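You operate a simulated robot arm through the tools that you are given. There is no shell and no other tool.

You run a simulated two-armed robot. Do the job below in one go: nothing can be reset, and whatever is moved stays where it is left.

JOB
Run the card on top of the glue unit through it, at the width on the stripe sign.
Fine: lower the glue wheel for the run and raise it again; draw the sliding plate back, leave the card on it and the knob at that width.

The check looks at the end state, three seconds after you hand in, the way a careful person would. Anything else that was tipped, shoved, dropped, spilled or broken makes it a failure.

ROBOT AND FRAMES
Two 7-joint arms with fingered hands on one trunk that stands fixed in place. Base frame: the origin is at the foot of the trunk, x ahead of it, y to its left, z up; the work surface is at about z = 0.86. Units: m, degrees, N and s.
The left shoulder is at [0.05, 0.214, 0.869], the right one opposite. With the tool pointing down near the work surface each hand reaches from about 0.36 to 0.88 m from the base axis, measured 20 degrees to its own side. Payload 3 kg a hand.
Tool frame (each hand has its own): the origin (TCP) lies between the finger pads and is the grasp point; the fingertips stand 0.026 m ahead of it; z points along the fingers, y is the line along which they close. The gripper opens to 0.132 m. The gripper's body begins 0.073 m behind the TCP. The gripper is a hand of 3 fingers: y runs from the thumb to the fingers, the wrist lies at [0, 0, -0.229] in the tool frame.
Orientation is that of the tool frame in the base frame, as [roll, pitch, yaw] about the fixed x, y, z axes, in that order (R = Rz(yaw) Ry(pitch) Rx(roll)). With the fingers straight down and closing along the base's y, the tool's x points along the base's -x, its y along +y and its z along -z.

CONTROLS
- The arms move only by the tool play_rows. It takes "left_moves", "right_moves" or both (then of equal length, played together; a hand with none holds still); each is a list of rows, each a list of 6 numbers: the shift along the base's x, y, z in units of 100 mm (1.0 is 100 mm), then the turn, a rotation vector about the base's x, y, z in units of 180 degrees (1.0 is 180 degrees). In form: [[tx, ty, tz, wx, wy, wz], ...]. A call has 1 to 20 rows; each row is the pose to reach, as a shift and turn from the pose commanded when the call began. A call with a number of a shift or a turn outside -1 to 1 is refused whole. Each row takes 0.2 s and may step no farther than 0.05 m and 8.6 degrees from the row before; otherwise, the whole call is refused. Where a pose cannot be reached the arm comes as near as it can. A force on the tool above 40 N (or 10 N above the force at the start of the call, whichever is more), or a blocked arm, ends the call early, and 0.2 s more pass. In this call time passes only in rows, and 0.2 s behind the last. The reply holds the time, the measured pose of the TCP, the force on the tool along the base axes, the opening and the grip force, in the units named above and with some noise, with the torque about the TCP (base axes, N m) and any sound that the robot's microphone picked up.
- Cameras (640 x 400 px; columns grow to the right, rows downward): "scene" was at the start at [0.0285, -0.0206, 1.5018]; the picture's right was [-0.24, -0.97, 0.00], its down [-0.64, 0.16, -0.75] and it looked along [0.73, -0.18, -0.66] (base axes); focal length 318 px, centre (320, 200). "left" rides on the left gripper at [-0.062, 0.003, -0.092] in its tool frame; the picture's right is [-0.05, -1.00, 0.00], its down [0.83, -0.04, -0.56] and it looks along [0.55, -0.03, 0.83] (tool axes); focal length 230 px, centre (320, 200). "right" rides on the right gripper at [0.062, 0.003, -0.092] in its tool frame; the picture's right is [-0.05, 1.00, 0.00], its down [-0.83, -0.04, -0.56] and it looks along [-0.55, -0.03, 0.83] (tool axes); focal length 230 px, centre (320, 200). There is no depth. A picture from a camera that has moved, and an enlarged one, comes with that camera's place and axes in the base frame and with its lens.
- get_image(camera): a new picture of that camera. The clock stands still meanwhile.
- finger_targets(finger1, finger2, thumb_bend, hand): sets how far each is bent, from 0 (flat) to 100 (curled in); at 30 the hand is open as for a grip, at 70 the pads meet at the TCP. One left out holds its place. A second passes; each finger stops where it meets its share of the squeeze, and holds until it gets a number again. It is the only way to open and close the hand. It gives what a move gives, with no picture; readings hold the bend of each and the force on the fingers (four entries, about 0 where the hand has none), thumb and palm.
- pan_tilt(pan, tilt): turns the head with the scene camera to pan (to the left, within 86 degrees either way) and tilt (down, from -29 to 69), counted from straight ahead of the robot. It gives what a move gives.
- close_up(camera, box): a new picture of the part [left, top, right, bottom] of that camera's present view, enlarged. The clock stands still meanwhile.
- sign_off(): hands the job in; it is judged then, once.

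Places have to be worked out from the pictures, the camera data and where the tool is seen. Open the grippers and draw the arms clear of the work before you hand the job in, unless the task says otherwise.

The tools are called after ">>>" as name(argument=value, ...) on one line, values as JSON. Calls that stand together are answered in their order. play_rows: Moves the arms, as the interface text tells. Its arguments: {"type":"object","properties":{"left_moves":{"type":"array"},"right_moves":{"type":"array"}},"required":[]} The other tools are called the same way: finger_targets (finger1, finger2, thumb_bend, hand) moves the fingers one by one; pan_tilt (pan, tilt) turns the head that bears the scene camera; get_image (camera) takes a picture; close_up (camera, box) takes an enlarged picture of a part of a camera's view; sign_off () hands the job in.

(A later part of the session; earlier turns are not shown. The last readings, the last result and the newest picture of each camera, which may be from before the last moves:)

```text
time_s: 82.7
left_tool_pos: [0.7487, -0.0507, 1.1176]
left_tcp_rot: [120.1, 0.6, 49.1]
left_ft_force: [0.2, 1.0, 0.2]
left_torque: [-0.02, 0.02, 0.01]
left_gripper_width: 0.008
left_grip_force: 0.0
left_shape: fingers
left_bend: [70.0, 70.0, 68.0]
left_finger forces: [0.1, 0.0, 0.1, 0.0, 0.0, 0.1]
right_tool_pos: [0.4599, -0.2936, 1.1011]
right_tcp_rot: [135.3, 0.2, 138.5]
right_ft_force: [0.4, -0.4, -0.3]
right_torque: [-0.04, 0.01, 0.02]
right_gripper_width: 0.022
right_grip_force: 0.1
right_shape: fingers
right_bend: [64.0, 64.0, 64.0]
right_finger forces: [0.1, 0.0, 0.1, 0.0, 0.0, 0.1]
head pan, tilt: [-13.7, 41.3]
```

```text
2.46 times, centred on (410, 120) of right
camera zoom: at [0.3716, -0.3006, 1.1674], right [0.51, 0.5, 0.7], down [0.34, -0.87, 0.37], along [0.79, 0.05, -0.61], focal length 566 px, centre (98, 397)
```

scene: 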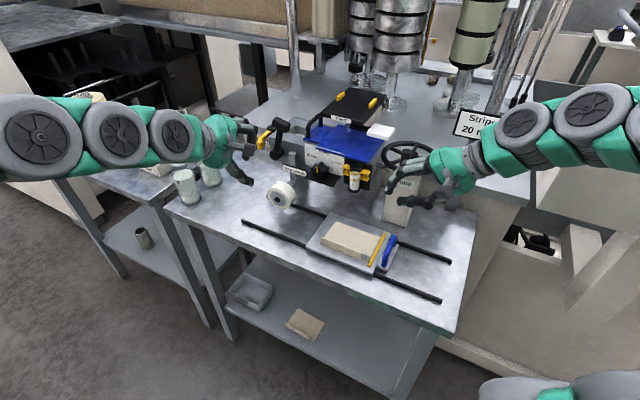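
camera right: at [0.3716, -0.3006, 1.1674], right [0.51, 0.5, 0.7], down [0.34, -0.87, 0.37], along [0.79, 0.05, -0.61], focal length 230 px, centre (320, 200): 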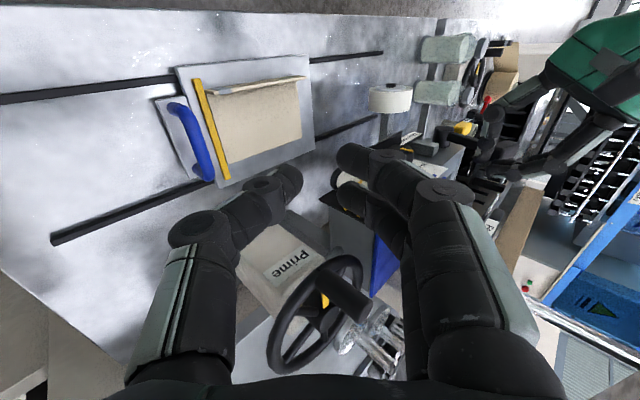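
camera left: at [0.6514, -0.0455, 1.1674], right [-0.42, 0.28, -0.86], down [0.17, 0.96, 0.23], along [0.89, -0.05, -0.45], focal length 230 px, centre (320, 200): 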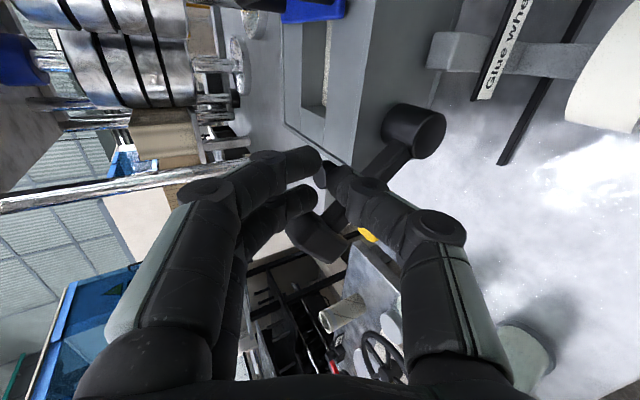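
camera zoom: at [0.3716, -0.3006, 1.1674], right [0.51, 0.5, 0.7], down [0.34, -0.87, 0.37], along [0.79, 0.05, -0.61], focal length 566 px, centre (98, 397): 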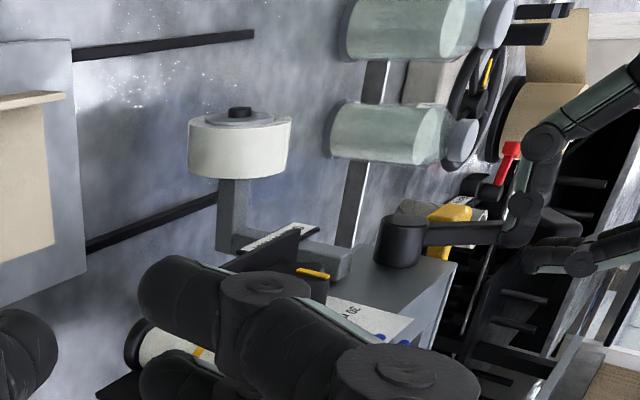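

The wheel's rim is now about 2 cm above card height. I withdraw the left hand a little to see the lever freely and how far it can still go past the yellow one.

>>> play_rows(left_moves=[[-0.1, 0.085, 0.05, 0, 0, 0], [-0.3, 0.26, 0.1, 0, 0, 0], [-0.5, 0.44, 0.2, 0, 0, 0], [-0.7, 0.6, 0.3, 0, 0, 0]])

>>> close_up(camera="scene", box=[220, 90, 340, 200])

>>> get_image(camera="left")

>>> close_up(camera="right", box=[340, 60, 540, 200])

```text
time_s: 83.7
left_tool_pos: [0.6788, 0.0091, 1.1476]
left_tcp_rot: [120.3, 0.7, 48.9]
left_ft_force: [0.0, -0.7, 1.0]
left_torque: [0.01, -0.04, 0.0]
left_gripper_width: 0.0084
left_grip_force: 0.0
left_shape: fingers
left_bend: [70.0, 70.0, 68.0]
left_finger forces: [0.0, 0.0, 0.0, 0.0, 0.0, 0.0]
right_tool_pos: [0.4596, -0.2944, 1.1009]
right_tcp_rot: [135.2, 0.2, 138.5]
right_ft_force: [0.7, 0.4, -0.2]
right_torque: [-0.03, -0.01, -0.01]
right_gripper_width: 0.0216
right_grip_force: 0.0
right_shape: fingers
right_bend: [64.0, 64.0, 64.0]
right_finger forces: [0.1, 0.0, 0.1, 0.0, 0.0, 0.0]
head pan, tilt: [-13.7, 41.3]
```

```text
3.64 times, centred on (280, 145) of scene
camera zoom: at [0.0284, -0.0206, 1.5018], right [-0.24, -0.97, 0.0], down [-0.64, 0.16, -0.75], along [0.73, -0.18, -0.66], focal length 1158 px, centre (466, 400)
```

zoom: 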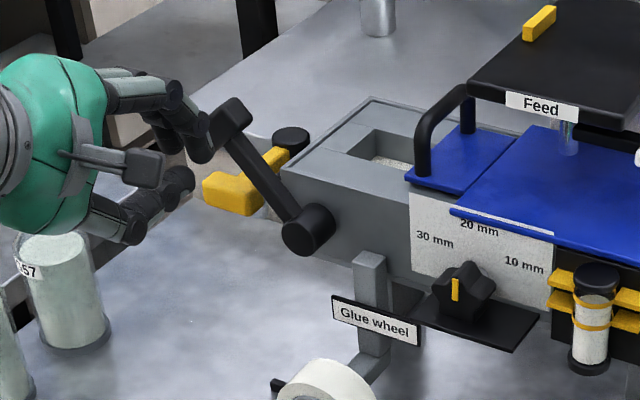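

```text
taken
camera left: at [0.5806, 0.0138, 1.1974], right [-0.42, 0.28, -0.86], down [0.17, 0.96, 0.23], along [0.89, -0.05, -0.45], focal length 230 px, centre (320, 200)
```

left: 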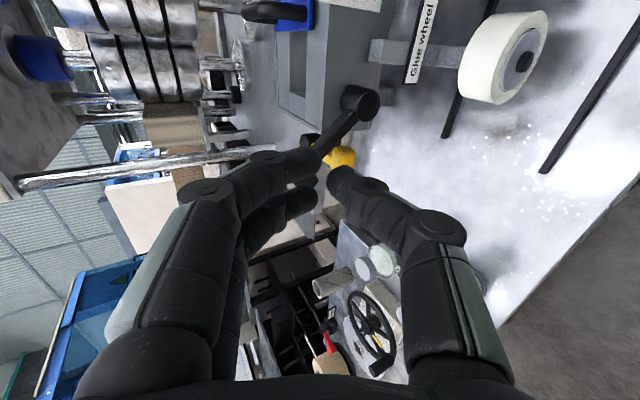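

```text
2.86 times, centred on (440, 130) of right
camera zoom: at [0.3716, -0.3007, 1.1674], right [0.51, 0.5, 0.7], down [0.34, -0.87, 0.37], along [0.79, 0.05, -0.61], focal length 657 px, centre (-23, 400)
```

zoom: 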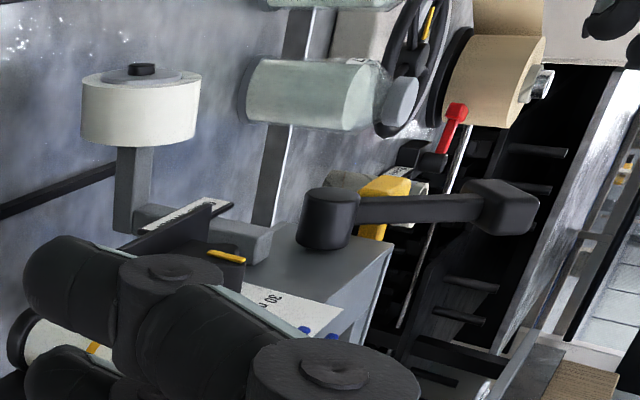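

The lever stays where I left it (about 47° left of upright), passing above the yellow lever's head. The wheel needs about 1.5 cm more, so I'll press the lever head further down-left carefully, watching for contact with the yellow lever.

>>> play_rows(left_moves=[[0.2, 0.0, 0.05, 0, 0, 0], [0.4, -0.03, 0.1, 0, 0, 0], [0.653, -0.093, 0.1, 0, 0, 0], [0.932, -0.336, 0.0, 0, 0, 0]])

>>> get_image(camera="left")

>>> close_up(camera="right", box=[340, 60, 540, 200])

>>> close_up(camera="scene", box=[220, 90, 340, 200])

```text
time_s: 84.7
left_tool_pos: [0.7699, -0.0165, 1.1495]
left_tcp_rot: [120.3, 0.6, 49.4]
left_ft_force: [-18.0, 21.6, 5.1]
left_torque: [0.67, 0.5, -0.02]
left_gripper_width: 0.0132
left_grip_force: 14.2
left_shape: fingers
left_bend: [70.0, 70.0, 69.0]
left_finger forces: [0.1, 0.0, 0.0, 0.0, 28.3, 0.0]
right_tool_pos: [0.4599, -0.2939, 1.1012]
right_tcp_rot: [135.2, 0.3, 138.6]
right_ft_force: [-0.4, 0.5, 0.2]
right_torque: [0.0, 0.05, -0.03]
right_gripper_width: 0.0218
right_grip_force: 0.0
right_shape: fingers
right_bend: [64.0, 64.0, 64.0]
right_finger forces: [0.0, 0.0, 0.0, 0.1, 0.0, 0.0]
head pan, tilt: [-13.7, 41.3]
stopped in row 4 (left hand): the force on the tool passed its limit at 62 N (the readings are from after the stop); the commanded pose is now the measured one
```

```text
taken
camera left: at [0.671, -0.0117, 1.1996], right [-0.42, 0.28, -0.86], down [0.16, 0.96, 0.23], along [0.89, -0.04, -0.45], focal length 230 px, centre (320, 200)
```

left: 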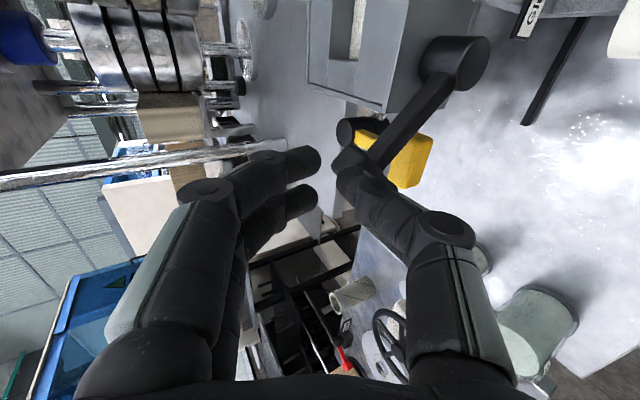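

```text
2.86 times, centred on (440, 130) of right
camera zoom: at [0.3719, -0.2997, 1.1677], right [0.51, 0.5, 0.7], down [0.34, -0.86, 0.37], along [0.79, 0.06, -0.61], focal length 657 px, centre (-23, 400)
```

zoom: 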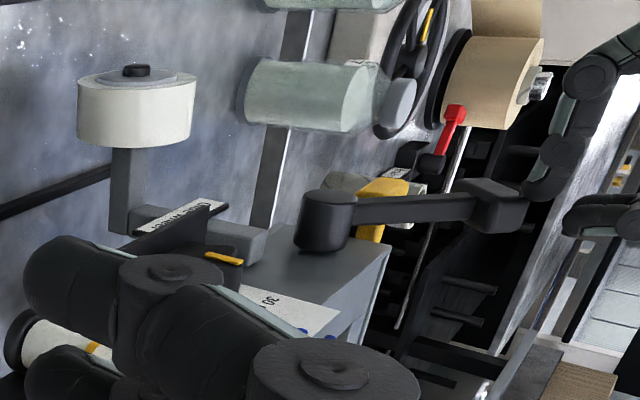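

```text
3.64 times, centred on (280, 145) of scene
camera zoom: at [0.0281, -0.0201, 1.5018], right [-0.24, -0.97, 0.0], down [-0.64, 0.16, -0.75], along [0.73, -0.18, -0.66], focal length 1158 px, centre (466, 400)
```

zoom: 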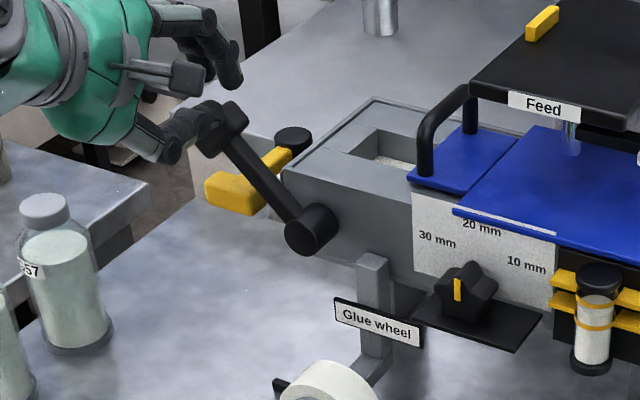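

The thumb bumped the lever head from the front (nothing moved, but the force limit tripped). I back off, reshape to the single pushing finger used for the knob (finger 2), and try from above.

>>> play_rows(left_moves=[[-0.15, 0.13, 0.05, 0, 0, 0], [-0.35, 0.3, 0.15, 0, 0, 0], [-0.5, 0.44, 0.25, 0, 0, 0]])

>>> finger_targets(hand="left", finger1=100, finger2=70, thumb_bend=25)

>>> close_up(camera="scene", box=[220, 90, 340, 200])

>>> get_image(camera="left")

```text
time_s: 85.5
left_tool_pos: [0.7202, 0.0245, 1.175]
left_tcp_rot: [120.3, 0.6, 49.1]
left_ft_force: [-0.2, 0.2, 0.1]
left_torque: [0.01, 0.0, 0.01]
left_gripper_width: 0.0085
left_grip_force: 0.1
left_shape: fingers
left_bend: [70.0, 70.0, 68.0]
left_finger forces: [0.0, 0.0, 0.0, 0.0, 0.0, 0.0]
right_tool_pos: [0.4596, -0.2945, 1.1001]
right_tcp_rot: [135.1, 0.3, 138.5]
right_ft_force: [-0.2, -0.2, 0.1]
right_torque: [-0.05, -0.04, 0.04]
right_gripper_width: 0.022
right_grip_force: 0.0
right_shape: fingers
right_bend: [64.0, 64.0, 64.0]
right_finger forces: [0.0, 0.0, 0.0, 0.1, 0.0, 0.0]
head pan, tilt: [-13.7, 41.3]
```

```text
time_s: 86.5
left_tool_pos: [0.7191, 0.0233, 1.1739]
left_tcp_rot: [120.3, 0.6, 49.2]
left_ft_force: [-0.6, -0.2, -0.6]
left_torque: [0.0, 0.05, 0.0]
left_gripper_width: 0.0601
left_grip_force: 0.0
left_shape: fingers
left_bend: [100.0, 70.0, 25.0]
left_finger forces: [0.1, 0.0, 0.0, 0.1, 0.1, 0.0]
right_tool_pos: [0.4588, -0.2938, 1.1003]
right_tcp_rot: [135.2, 0.2, 138.5]
right_ft_force: [0.2, 0.2, -0.4]
right_torque: [-0.01, 0.01, 0.01]
right_gripper_width: 0.0218
right_grip_force: 0.2
right_shape: fingers
right_bend: [64.0, 64.0, 64.0]
right_finger forces: [0.0, 0.1, 0.1, 0.0, 0.0, 0.0]
head pan, tilt: [-13.7, 41.3]
```

```text
3.64 times, centred on (280, 145) of scene
camera zoom: at [0.0285, -0.0206, 1.5018], right [-0.24, -0.97, 0.0], down [-0.64, 0.16, -0.75], along [0.73, -0.18, -0.66], focal length 1158 px, centre (466, 400)
```

zoom: 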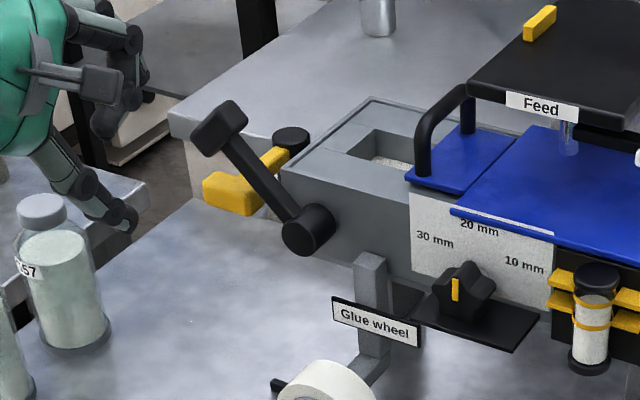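

```text
taken
camera left: at [0.6215, 0.0288, 1.2245], right [-0.42, 0.28, -0.86], down [0.17, 0.96, 0.23], along [0.89, -0.04, -0.45], focal length 230 px, centre (320, 200)
```

left: 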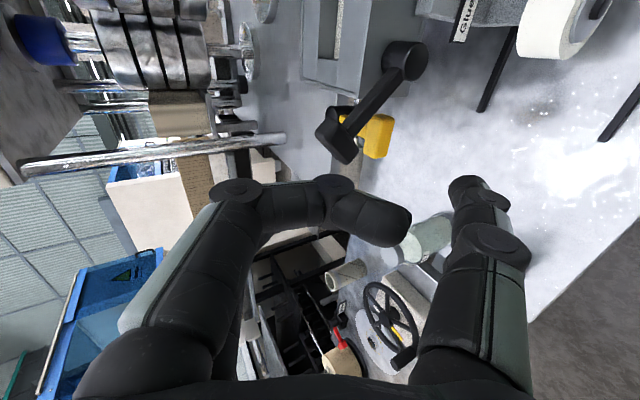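

The lever stands about 42° left. I bring the single finger to the right end of its T-head from above, then push along the arc.

>>> play_rows(left_moves=[[-0.02, -0.2, -0.05, 0, 0, 0], [-0.03, -0.4, -0.12, 0, 0, 0], [-0.047, -0.574, -0.239, 0, 0, 0], [0.1, -0.7, -0.28, 0, 0, 0], [0.262, -0.844, -0.319, 0, 0, 0]])

>>> close_up(camera="scene", box=[220, 90, 340, 200])

>>> get_image(camera="left")

>>> close_up(camera="right", box=[340, 60, 540, 200])

```text
time_s: 87.7
left_tool_pos: [0.7461, -0.0598, 1.1424]
left_tcp_rot: [120.2, 0.6, 49.2]
left_ft_force: [0.7, 0.1, 0.5]
left_torque: [0.02, 0.01, -0.02]
left_gripper_width: 0.06
left_grip_force: 0.0
left_shape: fingers
left_bend: [100.0, 70.0, 25.0]
left_finger forces: [0.0, 0.0, 0.0, 0.0, 0.1, 0.0]
right_tool_pos: [0.4602, -0.2934, 1.1003]
right_tcp_rot: [135.3, 0.3, 138.5]
right_ft_force: [0.6, 0.1, 0.6]
right_torque: [-0.01, 0.01, 0.0]
right_gripper_width: 0.0219
right_grip_force: 0.0
right_shape: fingers
right_bend: [64.0, 64.0, 64.0]
right_finger forces: [0.1, 0.0, 0.1, 0.0, 0.0, 0.1]
head pan, tilt: [-13.7, 41.3]
```

```text
3.64 times, centred on (280, 145) of scene
camera zoom: at [0.0285, -0.0206, 1.5018], right [-0.24, -0.97, 0.0], down [-0.64, 0.16, -0.75], along [0.73, -0.18, -0.66], focal length 1158 px, centre (466, 400)
```

zoom: 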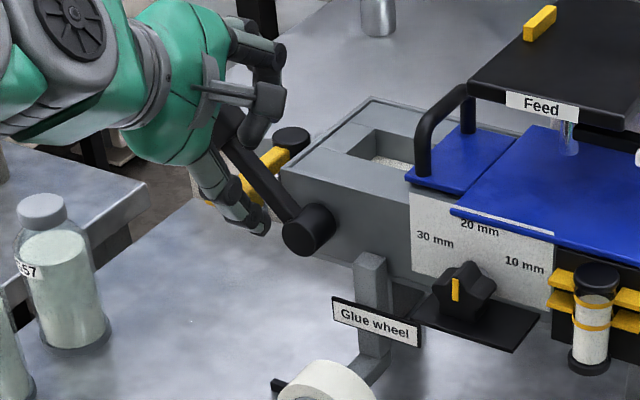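

```text
taken
camera left: at [0.6478, -0.0554, 1.1927], right [-0.42, 0.28, -0.86], down [0.16, 0.96, 0.23], along [0.89, -0.04, -0.45], focal length 230 px, centre (320, 200)
```

left: 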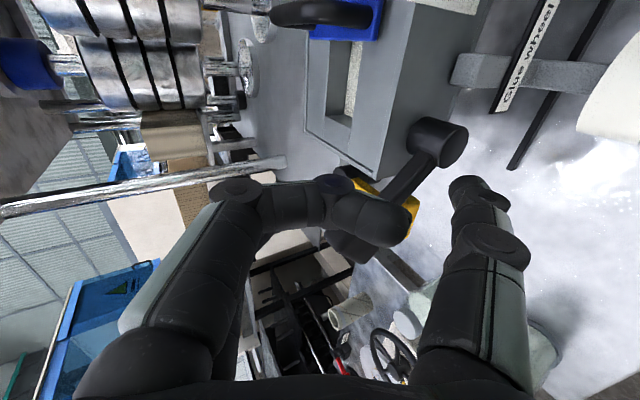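

```text
2.86 times, centred on (440, 130) of right
camera zoom: at [0.3717, -0.3006, 1.1673], right [0.51, 0.5, 0.7], down [0.34, -0.87, 0.37], along [0.79, 0.05, -0.61], focal length 657 px, centre (-23, 400)
```

zoom: 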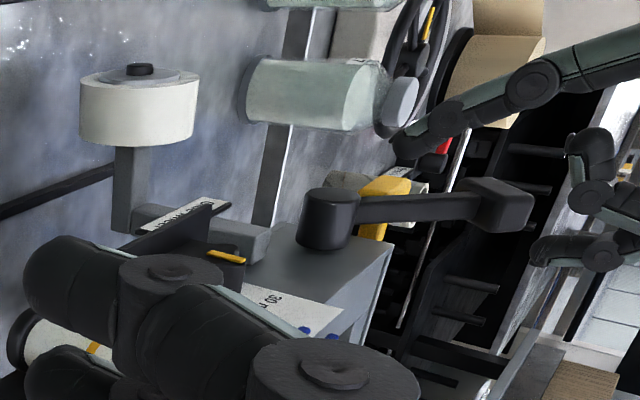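

Finger in place beside the lever head. I push along the arc in four steps.

>>> play_rows(left_moves=[[0.061, 0.07, -0.06, 0, 0, 0], [0.12, 0.137, -0.09, 0, 0, 0], [0.18, 0.205, -0.114, 0, 0, 0], [0.24, 0.273, -0.16, 0, 0, 0]])

>>> close_up(camera="scene", box=[220, 100, 340, 220])

>>> close_up(camera="right", box=[340, 60, 540, 200])

```text
time_s: 88.7
left_tool_pos: [0.7695, -0.0332, 1.1251]
left_tcp_rot: [120.3, 0.7, 49.2]
left_ft_force: [-0.3, 0.2, -0.2]
left_torque: [0.01, -0.04, 0.01]
left_gripper_width: 0.0602
left_grip_force: 0.1
left_shape: fingers
left_bend: [100.0, 70.0, 25.0]
left_finger forces: [0.1, 0.0, 0.0, 0.0, 0.1, 0.1]
right_tool_pos: [0.4583, -0.295, 1.1003]
right_tcp_rot: [135.2, 0.2, 138.4]
right_ft_force: [0.0, -0.8, -0.1]
right_torque: [-0.01, 0.02, -0.04]
right_gripper_width: 0.022
right_grip_force: 0.1
right_shape: fingers
right_bend: [64.0, 64.0, 64.0]
right_finger forces: [0.1, 0.0, 0.0, 0.0, 0.0, 0.0]
head pan, tilt: [-13.7, 41.3]
```

```text
3.33 times, centred on (280, 160) of scene
camera zoom: at [0.0285, -0.0206, 1.5018], right [-0.24, -0.97, 0.0], down [-0.64, 0.16, -0.75], along [0.73, -0.18, -0.66], focal length 1061 px, centre (453, 333)
```

zoom: 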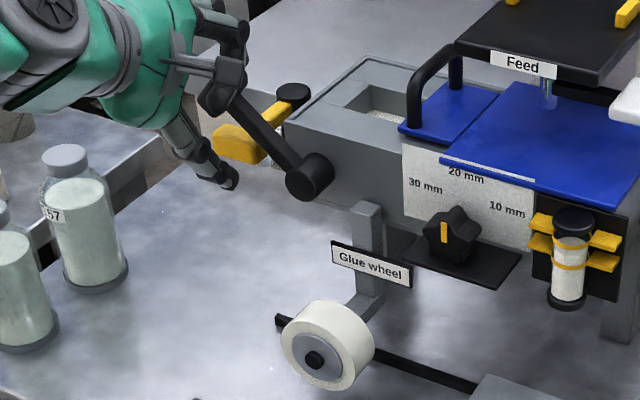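

```text
2.86 times, centred on (440, 130) of right
camera zoom: at [0.3717, -0.3007, 1.1674], right [0.51, 0.5, 0.7], down [0.34, -0.87, 0.37], along [0.79, 0.05, -0.61], focal length 657 px, centre (-23, 400)
```

zoom: 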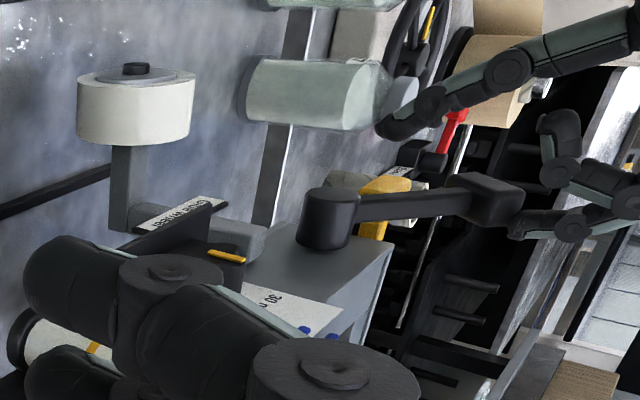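

The finger is touching the lever head now. I continue the arc another 2.5 cm.

>>> play_rows(left_moves=[[0.065, 0.074, -0.036, 0, 0, 0], [0.115, 0.132, -0.09, 0, 0, 0], [0.167, 0.191, -0.159, 0, 0, 0]])

>>> close_up(camera="scene", box=[220, 100, 340, 220])

>>> close_up(camera="right", box=[340, 60, 540, 200])

```text
time_s: 89.5
left_tool_pos: [0.7859, -0.0139, 1.1106]
left_tcp_rot: [120.2, 0.7, 49.1]
left_ft_force: [-3.0, -0.2, 6.2]
left_torque: [-0.05, -0.18, -0.07]
left_gripper_width: 0.0599
left_grip_force: 3.3
left_shape: fingers
left_bend: [100.0, 69.0, 25.0]
left_finger forces: [0.0, 5.8, 0.0, 0.0, 0.1, 0.0]
right_tool_pos: [0.4584, -0.2927, 1.1015]
right_tcp_rot: [135.2, 0.2, 138.5]
right_ft_force: [0.1, -0.6, -0.3]
right_torque: [0.01, -0.03, -0.03]
right_gripper_width: 0.0214
right_grip_force: 0.1
right_shape: fingers
right_bend: [64.0, 64.0, 64.0]
right_finger forces: [0.1, 0.1, 0.0, 0.0, 0.0, 0.1]
head pan, tilt: [-13.7, 41.3]
```

```text
3.33 times, centred on (280, 160) of scene
camera zoom: at [0.0283, -0.0206, 1.5018], right [-0.24, -0.97, 0.0], down [-0.64, 0.16, -0.75], along [0.73, -0.18, -0.66], focal length 1061 px, centre (453, 333)
```

zoom: 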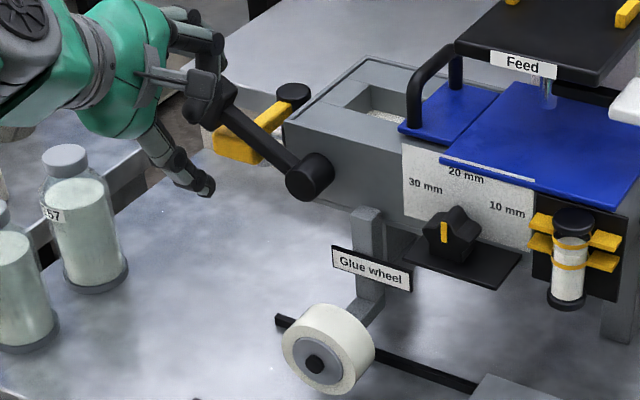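

```text
2.86 times, centred on (440, 130) of right
camera zoom: at [0.3715, -0.3007, 1.1674], right [0.51, 0.5, 0.7], down [0.34, -0.87, 0.37], along [0.79, 0.05, -0.61], focal length 657 px, centre (-23, 400)
```

zoom: 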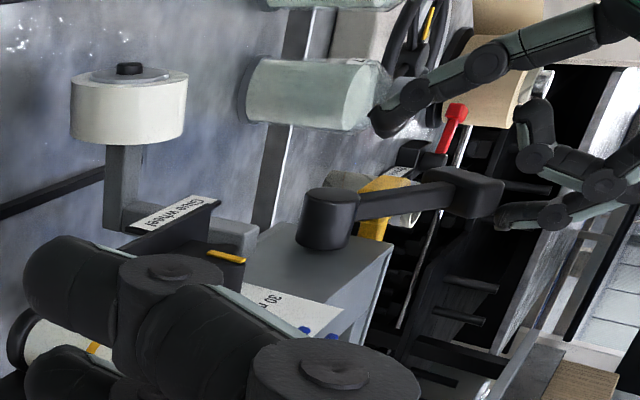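

The lever follows (about 51°), with 6 N. I continue in small steps, watching the yellow lever and the force.

>>> play_rows(left_moves=[[0.025, 0.028, -0.05, 0, 0, 0], [0.05, 0.056, -0.1, 0, 0, 0]])

>>> close_up(camera="scene", box=[220, 100, 340, 220])

>>> close_up(camera="right", box=[340, 60, 540, 200])

```text
time_s: 90.1
left_tool_pos: [0.7932, -0.0079, 1.0992]
left_tcp_rot: [120.3, 0.5, 49.2]
left_ft_force: [0.7, 0.7, 2.4]
left_torque: [-0.05, -0.09, 0.04]
left_gripper_width: 0.0604
left_grip_force: 1.9
left_shape: fingers
left_bend: [100.0, 67.0, 25.0]
left_finger forces: [0.0, 3.3, 0.0, 0.1, 0.0, 0.0]
right_tool_pos: [0.4581, -0.2935, 1.1002]
right_tcp_rot: [135.3, 0.2, 138.5]
right_ft_force: [-0.6, 0.4, -0.2]
right_torque: [0.04, 0.02, 0.0]
right_gripper_width: 0.0221
right_grip_force: 0.0
right_shape: fingers
right_bend: [64.0, 64.0, 64.0]
right_finger forces: [0.0, 0.1, 0.0, 0.0, 0.0, 0.0]
head pan, tilt: [-13.7, 41.3]
```

```text
3.33 times, centred on (280, 160) of scene
camera zoom: at [0.0285, -0.0205, 1.5018], right [-0.24, -0.97, 0.0], down [-0.64, 0.16, -0.75], along [0.73, -0.18, -0.66], focal length 1061 px, centre (453, 333)
```

zoom: 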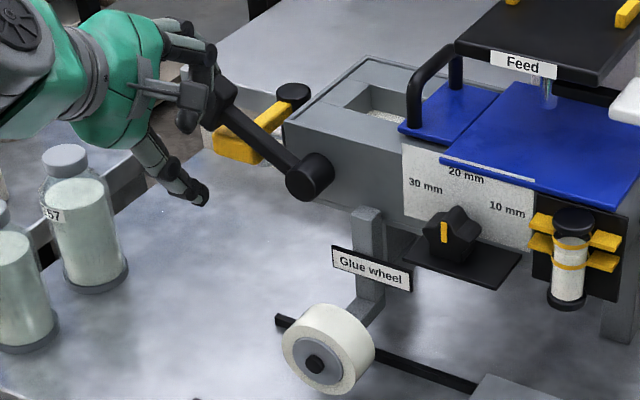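

```text
2.86 times, centred on (440, 130) of right
camera zoom: at [0.3717, -0.3007, 1.1674], right [0.51, 0.5, 0.7], down [0.34, -0.87, 0.37], along [0.79, 0.05, -0.61], focal length 657 px, centre (-23, 400)
```

zoom: 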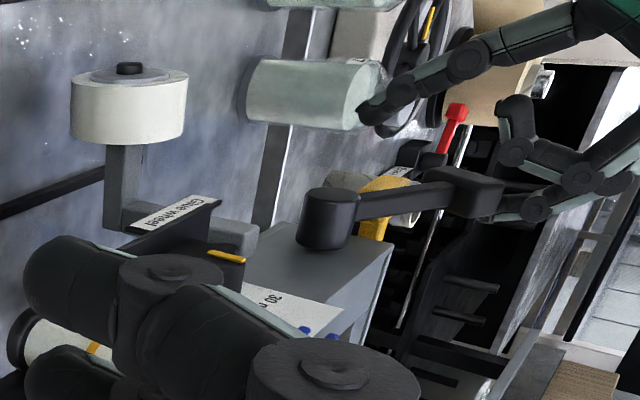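

The lever head no longer moves although my finger went further (it slid past), so the lever seems at its end or held by something. I withdraw the left hand and inspect the lever, the yellow lever and the wheel height.

>>> play_rows(left_moves=[[0.0, 0.0, 0.3, 0, 0, 0], [-0.1, 0.05, 0.5, 0, 0, 0], [-0.3, 0.25, 0.6, 0, 0, 0], [-0.6, 0.5, 0.6, 0, 0, 0]])

>>> get_image(camera="left")

>>> close_up(camera="scene", box=[220, 100, 320, 180])

>>> close_up(camera="right", box=[420, 80, 520, 160])

```text
time_s: 91.1
left_tool_pos: [0.7307, 0.0409, 1.1605]
left_tcp_rot: [120.5, 0.6, 49.1]
left_ft_force: [-1.1, 0.9, 1.1]
left_torque: [-0.02, -0.01, 0.01]
left_gripper_width: 0.0603
left_grip_force: 0.0
left_shape: fingers
left_bend: [100.0, 70.0, 25.0]
left_finger forces: [0.0, 0.0, 0.0, 0.0, 0.1, 0.0]
right_tool_pos: [0.4579, -0.2942, 1.1004]
right_tcp_rot: [135.2, 0.2, 138.5]
right_ft_force: [-1.3, -0.2, 0.9]
right_torque: [-0.02, 0.03, -0.01]
right_gripper_width: 0.0219
right_grip_force: 0.0
right_shape: fingers
right_bend: [64.0, 64.0, 64.0]
right_finger forces: [0.0, 0.0, 0.0, 0.1, 0.0, 0.0]
head pan, tilt: [-13.7, 41.3]
```

```text
taken
camera left: at [0.6316, 0.0458, 1.2097], right [-0.42, 0.28, -0.86], down [0.17, 0.96, 0.23], along [0.89, -0.04, -0.45], focal length 230 px, centre (320, 200)
```

left: 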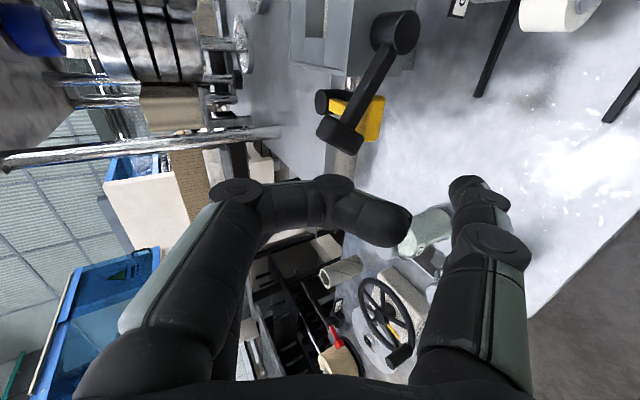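

```text
5.00 times, centred on (270, 140) of scene
camera zoom: at [0.0284, -0.0206, 1.5018], right [-0.24, -0.97, 0.0], down [-0.64, 0.16, -0.75], along [0.73, -0.18, -0.66], focal length 1592 px, centre (570, 500)
```

zoom: 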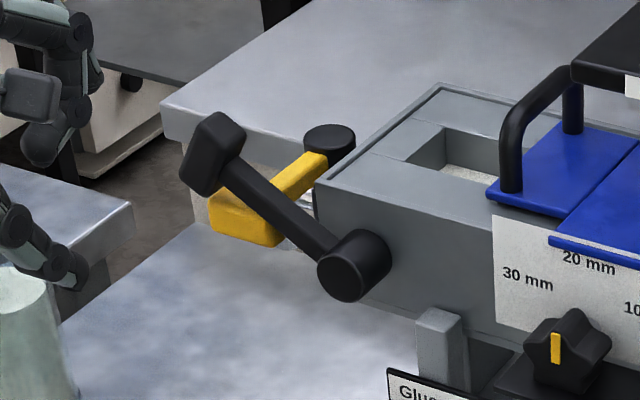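

```text
5.00 times, centred on (470, 120) of right
camera zoom: at [0.3715, -0.3008, 1.1674], right [0.51, 0.5, 0.7], down [0.34, -0.87, 0.37], along [0.79, 0.05, -0.61], focal length 1150 px, centre (-430, 600)
```

zoom: 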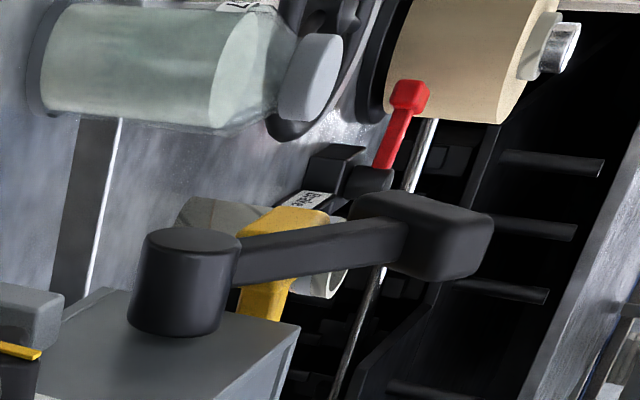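

The lever now leans about 60° left, just over the yellow lever, which hasn't moved. I check the wheel's height against plate and card.

>>> close_up(camera="scene", box=[260, 170, 360, 250])

>>> close_up(camera="right", box=[170, 50, 430, 200])

```text
5.00 times, centred on (310, 210) of scene
camera zoom: at [0.0284, -0.0206, 1.5018], right [-0.24, -0.97, 0.0], down [-0.64, 0.16, -0.75], along [0.73, -0.18, -0.66], focal length 1592 px, centre (370, 150)
```

zoom: 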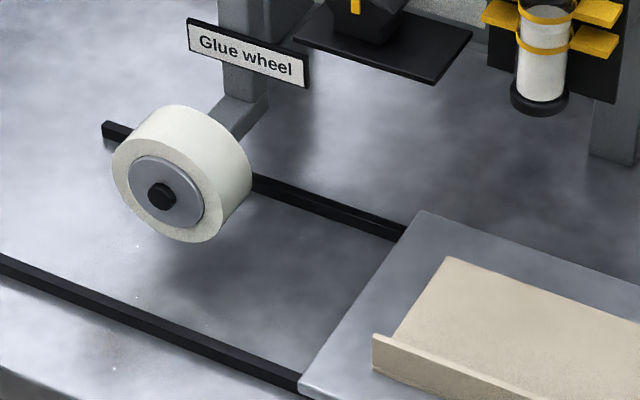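

```text
2.46 times, centred on (300, 125) of right
camera zoom: at [0.3715, -0.3008, 1.1674], right [0.51, 0.5, 0.7], down [0.34, -0.87, 0.37], along [0.79, 0.05, -0.61], focal length 566 px, centre (369, 385)
```

zoom: 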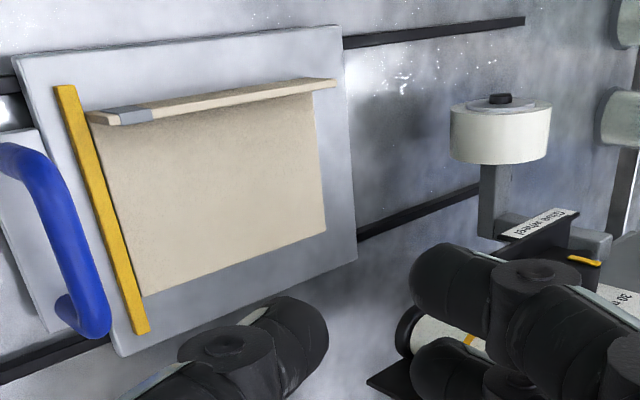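

The wheel's rim is at roughly 0.883, still some millimetres above the card (0.877), and the lever may not be at its end. I press the head's right end once more, a bit nearer to its middle plane, watching force and both levers.

>>> play_rows(left_moves=[[0.03, -0.25, -0.08, 0, 0, 0], [0.068, -0.486, -0.155, 0, 0, 0], [0.22, -0.6, -0.24, 0, 0, 0], [0.352, -0.708, -0.295, 0, 0, 0]])

>>> play_rows(left_moves=[[0.03, 0.034, -0.08, 0, 0, 0], [0.053, 0.06, -0.155, 0, 0, 0]])

>>> close_up(camera="right", box=[420, 80, 520, 160])

>>> close_up(camera="scene", box=[220, 100, 320, 180])

```text
time_s: 92.1
left_tool_pos: [0.7668, -0.0292, 1.129]
left_tcp_rot: [120.2, 0.5, 49.2]
left_ft_force: [-0.5, 0.1, -0.2]
left_torque: [-0.01, -0.05, -0.02]
left_gripper_width: 0.0599
left_grip_force: 0.1
left_shape: fingers
left_bend: [100.0, 70.0, 25.0]
left_finger forces: [0.0, 0.0, 0.1, 0.0, 0.0, 0.0]
right_tool_pos: [0.4587, -0.2947, 1.0998]
right_tcp_rot: [135.3, 0.1, 138.6]
right_ft_force: [0.1, 0.2, 0.2]
right_torque: [-0.01, -0.01, 0.02]
right_gripper_width: 0.0218
right_grip_force: 0.1
right_shape: fingers
right_bend: [64.0, 64.0, 64.0]
right_finger forces: [0.1, 0.0, 0.0, 0.0, 0.0, 0.0]
head pan, tilt: [-13.7, 41.3]
```

```text
time_s: 92.7
left_tool_pos: [0.7724, -0.023, 1.1152]
left_tcp_rot: [120.3, 0.6, 49.3]
left_ft_force: [0.3, 0.4, -0.1]
left_torque: [0.01, -0.02, 0.01]
left_gripper_width: 0.06
left_grip_force: 0.1
left_shape: fingers
left_bend: [100.0, 70.0, 25.0]
left_finger forces: [0.0, 0.0, 0.1, 0.1, 0.1, 0.1]
right_tool_pos: [0.4585, -0.2942, 1.0999]
right_tcp_rot: [135.2, 0.3, 138.5]
right_ft_force: [-0.6, 0.0, -1.1]
right_torque: [-0.02, 0.02, 0.01]
right_gripper_width: 0.0219
right_grip_force: 0.2
right_shape: fingers
right_bend: [64.0, 64.0, 64.0]
right_finger forces: [0.0, 0.0, 0.0, 0.1, 0.0, 0.0]
head pan, tilt: [-13.7, 41.3]
```

```text
5.00 times, centred on (470, 120) of right
camera zoom: at [0.3716, -0.3007, 1.1673], right [0.51, 0.5, 0.7], down [0.34, -0.87, 0.37], along [0.79, 0.05, -0.61], focal length 1150 px, centre (-430, 600)
```

zoom: 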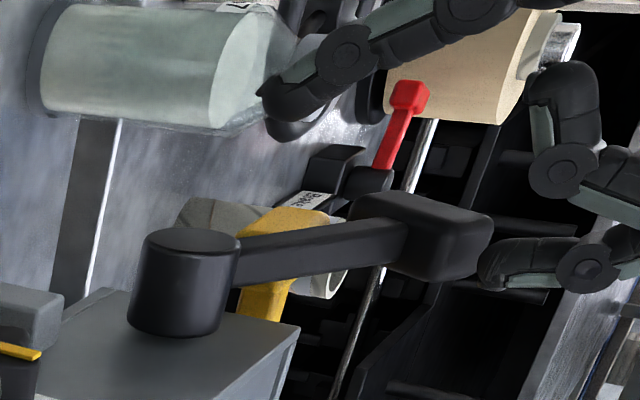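

```text
5.00 times, centred on (270, 140) of scene
camera zoom: at [0.0285, -0.0206, 1.5018], right [-0.24, -0.97, 0.0], down [-0.64, 0.16, -0.75], along [0.73, -0.18, -0.66], focal length 1592 px, centre (570, 500)
```

zoom: 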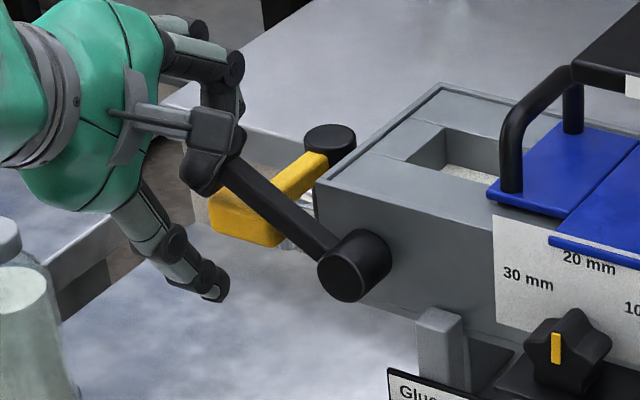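

The finger is slightly too far outside the T-head's end. I shift it 1.4 cm right so it sits squarely on the end face, then push along the arc.

>>> play_rows(left_moves=[[-0.03, -0.034, 0.06, 0, 0, 0], [-0.095, -0.108, 0.06, 0, 0, 0], [-0.095, -0.108, 0.01, 0, 0, 0]])

>>> play_rows(left_moves=[[0.016, 0.019, -0.04, 0, 0, 0], [0.033, 0.038, -0.087, 0, 0, 0], [0.049, 0.056, -0.13, 0, 0, 0]])

>>> close_up(camera="right", box=[420, 80, 520, 160])

>>> close_up(camera="scene", box=[220, 100, 320, 180])

```text
time_s: 93.5
left_tool_pos: [0.7617, -0.0344, 1.116]
left_tcp_rot: [120.2, 0.5, 49.2]
left_ft_force: [0.6, 1.1, -0.4]
left_torque: [0.0, 0.05, -0.01]
left_gripper_width: 0.06
left_grip_force: 0.0
left_shape: fingers
left_bend: [100.0, 70.0, 25.0]
left_finger forces: [0.1, 0.0, 0.0, 0.0, 0.0, 0.0]
right_tool_pos: [0.459, -0.294, 1.1]
right_tcp_rot: [135.2, 0.2, 138.6]
right_ft_force: [-0.3, -0.7, -0.2]
right_torque: [0.0, -0.01, 0.02]
right_gripper_width: 0.0218
right_grip_force: 0.0
right_shape: fingers
right_bend: [64.0, 64.0, 64.0]
right_finger forces: [0.0, 0.1, 0.0, 0.0, 0.1, 0.0]
head pan, tilt: [-13.7, 41.3]
```

```text
time_s: 94.3
left_tool_pos: [0.7672, -0.029, 1.1035]
left_tcp_rot: [120.2, 0.6, 49.2]
left_ft_force: [-2.7, -1.5, 2.9]
left_torque: [0.02, -0.13, -0.04]
left_gripper_width: 0.0601
left_grip_force: 1.9
left_shape: fingers
left_bend: [100.0, 69.0, 25.0]
left_finger forces: [0.0, 3.9, 0.0, 0.0, 0.0, 0.0]
right_tool_pos: [0.4597, -0.2952, 1.0997]
right_tcp_rot: [135.3, 0.1, 138.5]
right_ft_force: [-0.1, -0.3, 0.2]
right_torque: [0.03, 0.0, 0.02]
right_gripper_width: 0.0218
right_grip_force: 0.1
right_shape: fingers
right_bend: [64.0, 64.0, 64.0]
right_finger forces: [0.0, 0.0, 0.0, 0.0, 0.0, 0.0]
head pan, tilt: [-13.7, 41.3]
```

```text
5.00 times, centred on (470, 120) of right
camera zoom: at [0.3715, -0.3008, 1.1674], right [0.51, 0.5, 0.7], down [0.34, -0.87, 0.37], along [0.79, 0.05, -0.61], focal length 1150 px, centre (-430, 600)
```

zoom: 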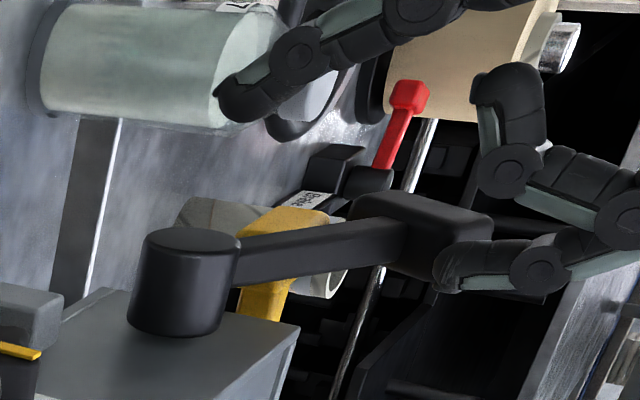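

```text
5.00 times, centred on (270, 140) of scene
camera zoom: at [0.0284, -0.0206, 1.5018], right [-0.24, -0.97, 0.0], down [-0.64, 0.16, -0.75], along [0.73, -0.18, -0.66], focal length 1592 px, centre (570, 500)
```

zoom: 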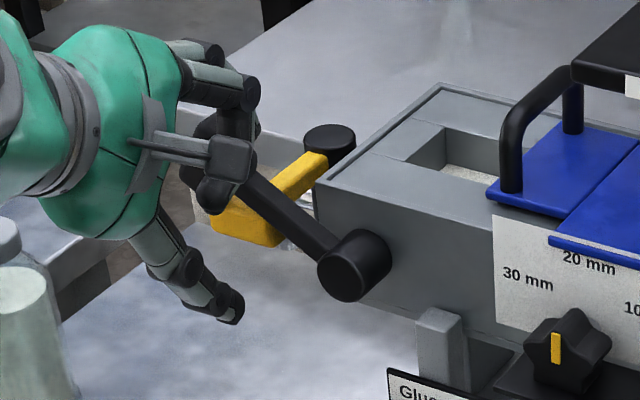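

Contact with 4 N and no motion yet. I press 6 mm more along the arc to see whether it yields.

>>> play_rows(left_moves=[[0.01, 0.011, -0.026, 0, 0, 0], [0.02, 0.023, -0.052, 0, 0, 0]])

>>> close_up(camera="right", box=[420, 80, 520, 160])

```text
time_s: 94.9
left_tool_pos: [0.7689, -0.0258, 1.0982]
left_tcp_rot: [120.2, 0.6, 49.2]
left_ft_force: [-10.7, -4.6, 12.0]
left_torque: [-0.07, -0.34, -0.19]
left_gripper_width: 0.0601
left_grip_force: 7.8
left_shape: fingers
left_bend: [100.0, 69.0, 25.0]
left_finger forces: [0.0, 15.3, 0.0, 0.0, 0.0, 0.0]
right_tool_pos: [0.4584, -0.2944, 1.1012]
right_tcp_rot: [135.2, 0.3, 138.5]
right_ft_force: [0.1, 0.3, 0.2]
right_torque: [0.01, 0.0, -0.03]
right_gripper_width: 0.022
right_grip_force: 0.1
right_shape: fingers
right_bend: [64.0, 64.0, 64.0]
right_finger forces: [0.0, 0.0, 0.0, 0.0, 0.0, 0.1]
head pan, tilt: [-13.7, 41.3]
```

```text
5.00 times, centred on (470, 120) of right
camera zoom: at [0.3712, -0.3009, 1.1674], right [0.51, 0.5, 0.7], down [0.34, -0.87, 0.37], along [0.79, 0.05, -0.61], focal length 1150 px, centre (-430, 600)
```

zoom: 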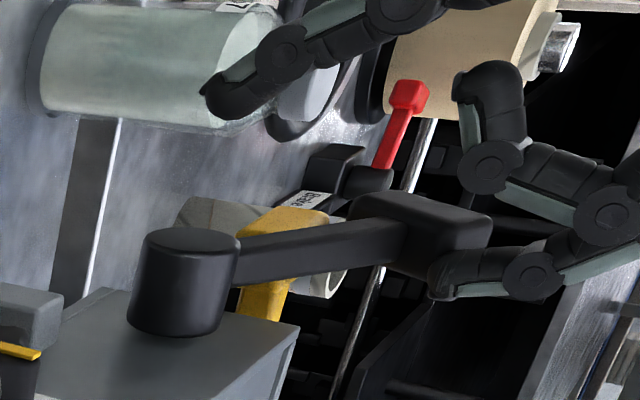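

At 15 N it stays put: the lever is at its lowered end stop, and the yellow lever is untouched. I withdraw the left hand up and back and confirm the lever stays down.

>>> play_rows(left_moves=[[-0.03, -0.034, 0.1, 0, 0, 0], [-0.05, -0.03, 0.3, 0, 0, 0], [-0.2, 0.1, 0.5, 0, 0, 0], [-0.45, 0.35, 0.6, 0, 0, 0]])

>>> close_up(camera="scene", box=[220, 100, 360, 240])

>>> get_image(camera="right")

```text
time_s: 95.9
left_tool_pos: [0.7235, 0.0095, 1.1583]
left_tcp_rot: [120.2, 0.7, 49.2]
left_ft_force: [0.5, -0.4, -0.3]
left_torque: [0.03, -0.04, 0.0]
left_gripper_width: 0.0602
left_grip_force: 0.1
left_shape: fingers
left_bend: [100.0, 70.0, 25.0]
left_finger forces: [0.0, 0.0, 0.1, 0.1, 0.0, 0.0]
right_tool_pos: [0.4585, -0.2935, 1.1006]
right_tcp_rot: [135.2, 0.3, 138.5]
right_ft_force: [0.1, 1.1, 0.6]
right_torque: [0.01, -0.01, -0.02]
right_gripper_width: 0.0219
right_grip_force: 0.1
right_shape: fingers
right_bend: [64.0, 64.0, 64.0]
right_finger forces: [0.1, 0.0, 0.0, 0.0, 0.0, 0.0]
head pan, tilt: [-13.7, 41.3]
```

```text
2.86 times, centred on (290, 170) of scene
camera zoom: at [0.0284, -0.0206, 1.5018], right [-0.24, -0.97, 0.0], down [-0.64, 0.16, -0.75], along [0.73, -0.18, -0.66], focal length 910 px, centre (406, 286)
```

zoom: 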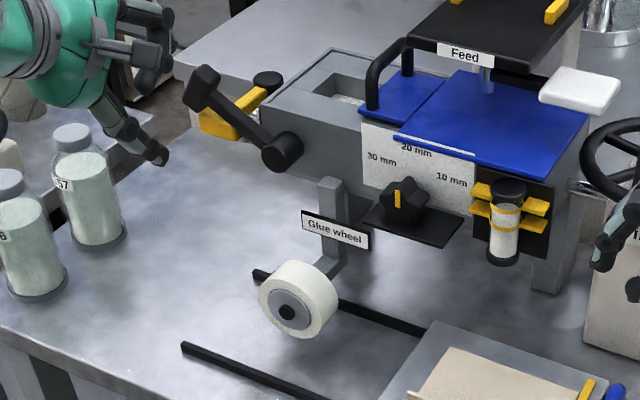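

```text
taken
camera right: at [0.3716, -0.3008, 1.1673], right [0.51, 0.5, 0.7], down [0.34, -0.87, 0.37], along [0.79, 0.05, -0.61], focal length 230 px, centre (320, 200)
```

right: 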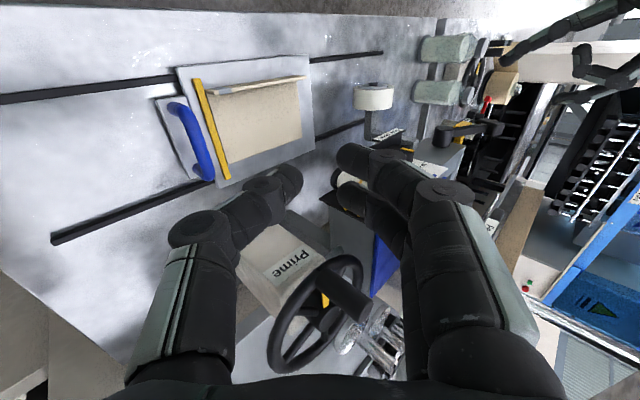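

The lever stays down. Now the right hand goes to the plate's handle: fingers opened moderately, approaching along its 45° direction.

>>> finger_targets(hand="right", finger1=55, finger2=55, thumb_bend=62)

>>> play_rows(right_moves=[[-0.06, -0.15, -0.25, 0, 0, 0], [-0.12, -0.3, -0.5, 0, 0, 0], [-0.18, -0.45, -0.75, 0, 0, 0], [-0.24, -0.604, -1.0, 0, 0, 0]])

>>> get_image(camera="right")

>>> close_up(camera="scene", box=[340, 180, 460, 290])

```text
time_s: 96.9
left_tool_pos: [0.724, 0.0096, 1.1584]
left_tcp_rot: [120.3, 0.6, 49.3]
left_ft_force: [-1.0, -0.5, 0.0]
left_torque: [-0.02, 0.0, 0.01]
left_gripper_width: 0.0601
left_grip_force: 0.0
left_shape: fingers
left_bend: [100.0, 70.0, 25.0]
left_finger forces: [0.0, 0.0, 0.0, 0.0, 0.0, 0.0]
right_tool_pos: [0.4582, -0.2942, 1.1008]
right_tcp_rot: [135.3, 0.2, 138.5]
right_ft_force: [0.3, -0.1, 0.3]
right_torque: [0.02, 0.02, -0.01]
right_gripper_width: 0.0392
right_grip_force: 0.1
right_shape: fingers
right_bend: [55.0, 55.0, 62.0]
right_finger forces: [0.0, 0.0, 0.0, 0.1, 0.0, 0.0]
head pan, tilt: [-13.7, 41.3]
```

```text
time_s: 97.9
left_tool_pos: [0.724, 0.0115, 1.1589]
left_tcp_rot: [120.2, 0.7, 49.1]
left_ft_force: [-0.1, -0.6, -0.3]
left_torque: [-0.01, -0.01, 0.02]
left_gripper_width: 0.06
left_grip_force: 0.0
left_shape: fingers
left_bend: [100.0, 70.0, 25.0]
left_finger forces: [0.1, 0.0, 0.0, 0.0, 0.0, 0.0]
right_tool_pos: [0.4329, -0.3504, 1.0029]
right_tcp_rot: [135.1, 0.3, 138.9]
right_ft_force: [0.2, -0.1, 0.3]
right_torque: [0.02, -0.01, 0.0]
right_gripper_width: 0.0396
right_grip_force: 0.0
right_shape: fingers
right_bend: [55.0, 55.0, 62.0]
right_finger forces: [0.0, 0.0, 0.0, 0.0, 0.0, 0.0]
head pan, tilt: [-13.7, 41.3]
```

```text
taken
camera right: at [0.3452, -0.3571, 1.0693], right [0.5, 0.5, 0.7], down [0.35, -0.86, 0.37], along [0.79, 0.06, -0.61], focal length 230 px, centre (320, 200)
```

right: 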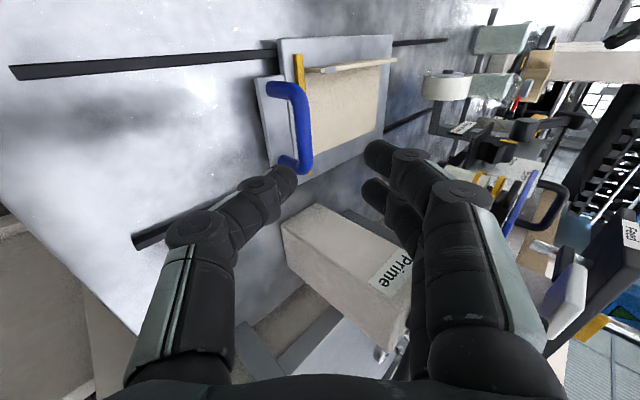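

```text
3.64 times, centred on (400, 235) of scene
camera zoom: at [0.0266, -0.0179, 1.5019], right [-0.24, -0.97, 0.0], down [-0.64, 0.16, -0.75], along [0.73, -0.18, -0.66], focal length 1158 px, centre (29, 73)
```

zoom: 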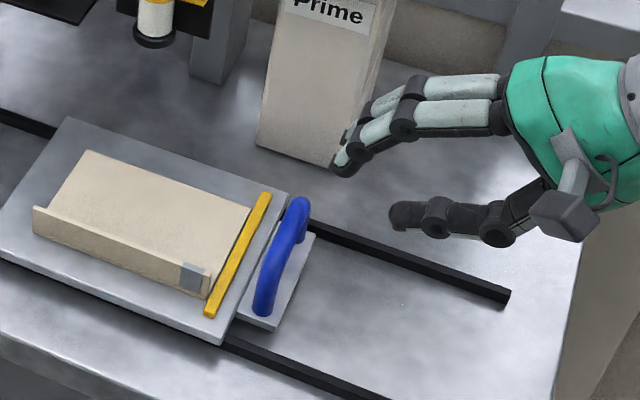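

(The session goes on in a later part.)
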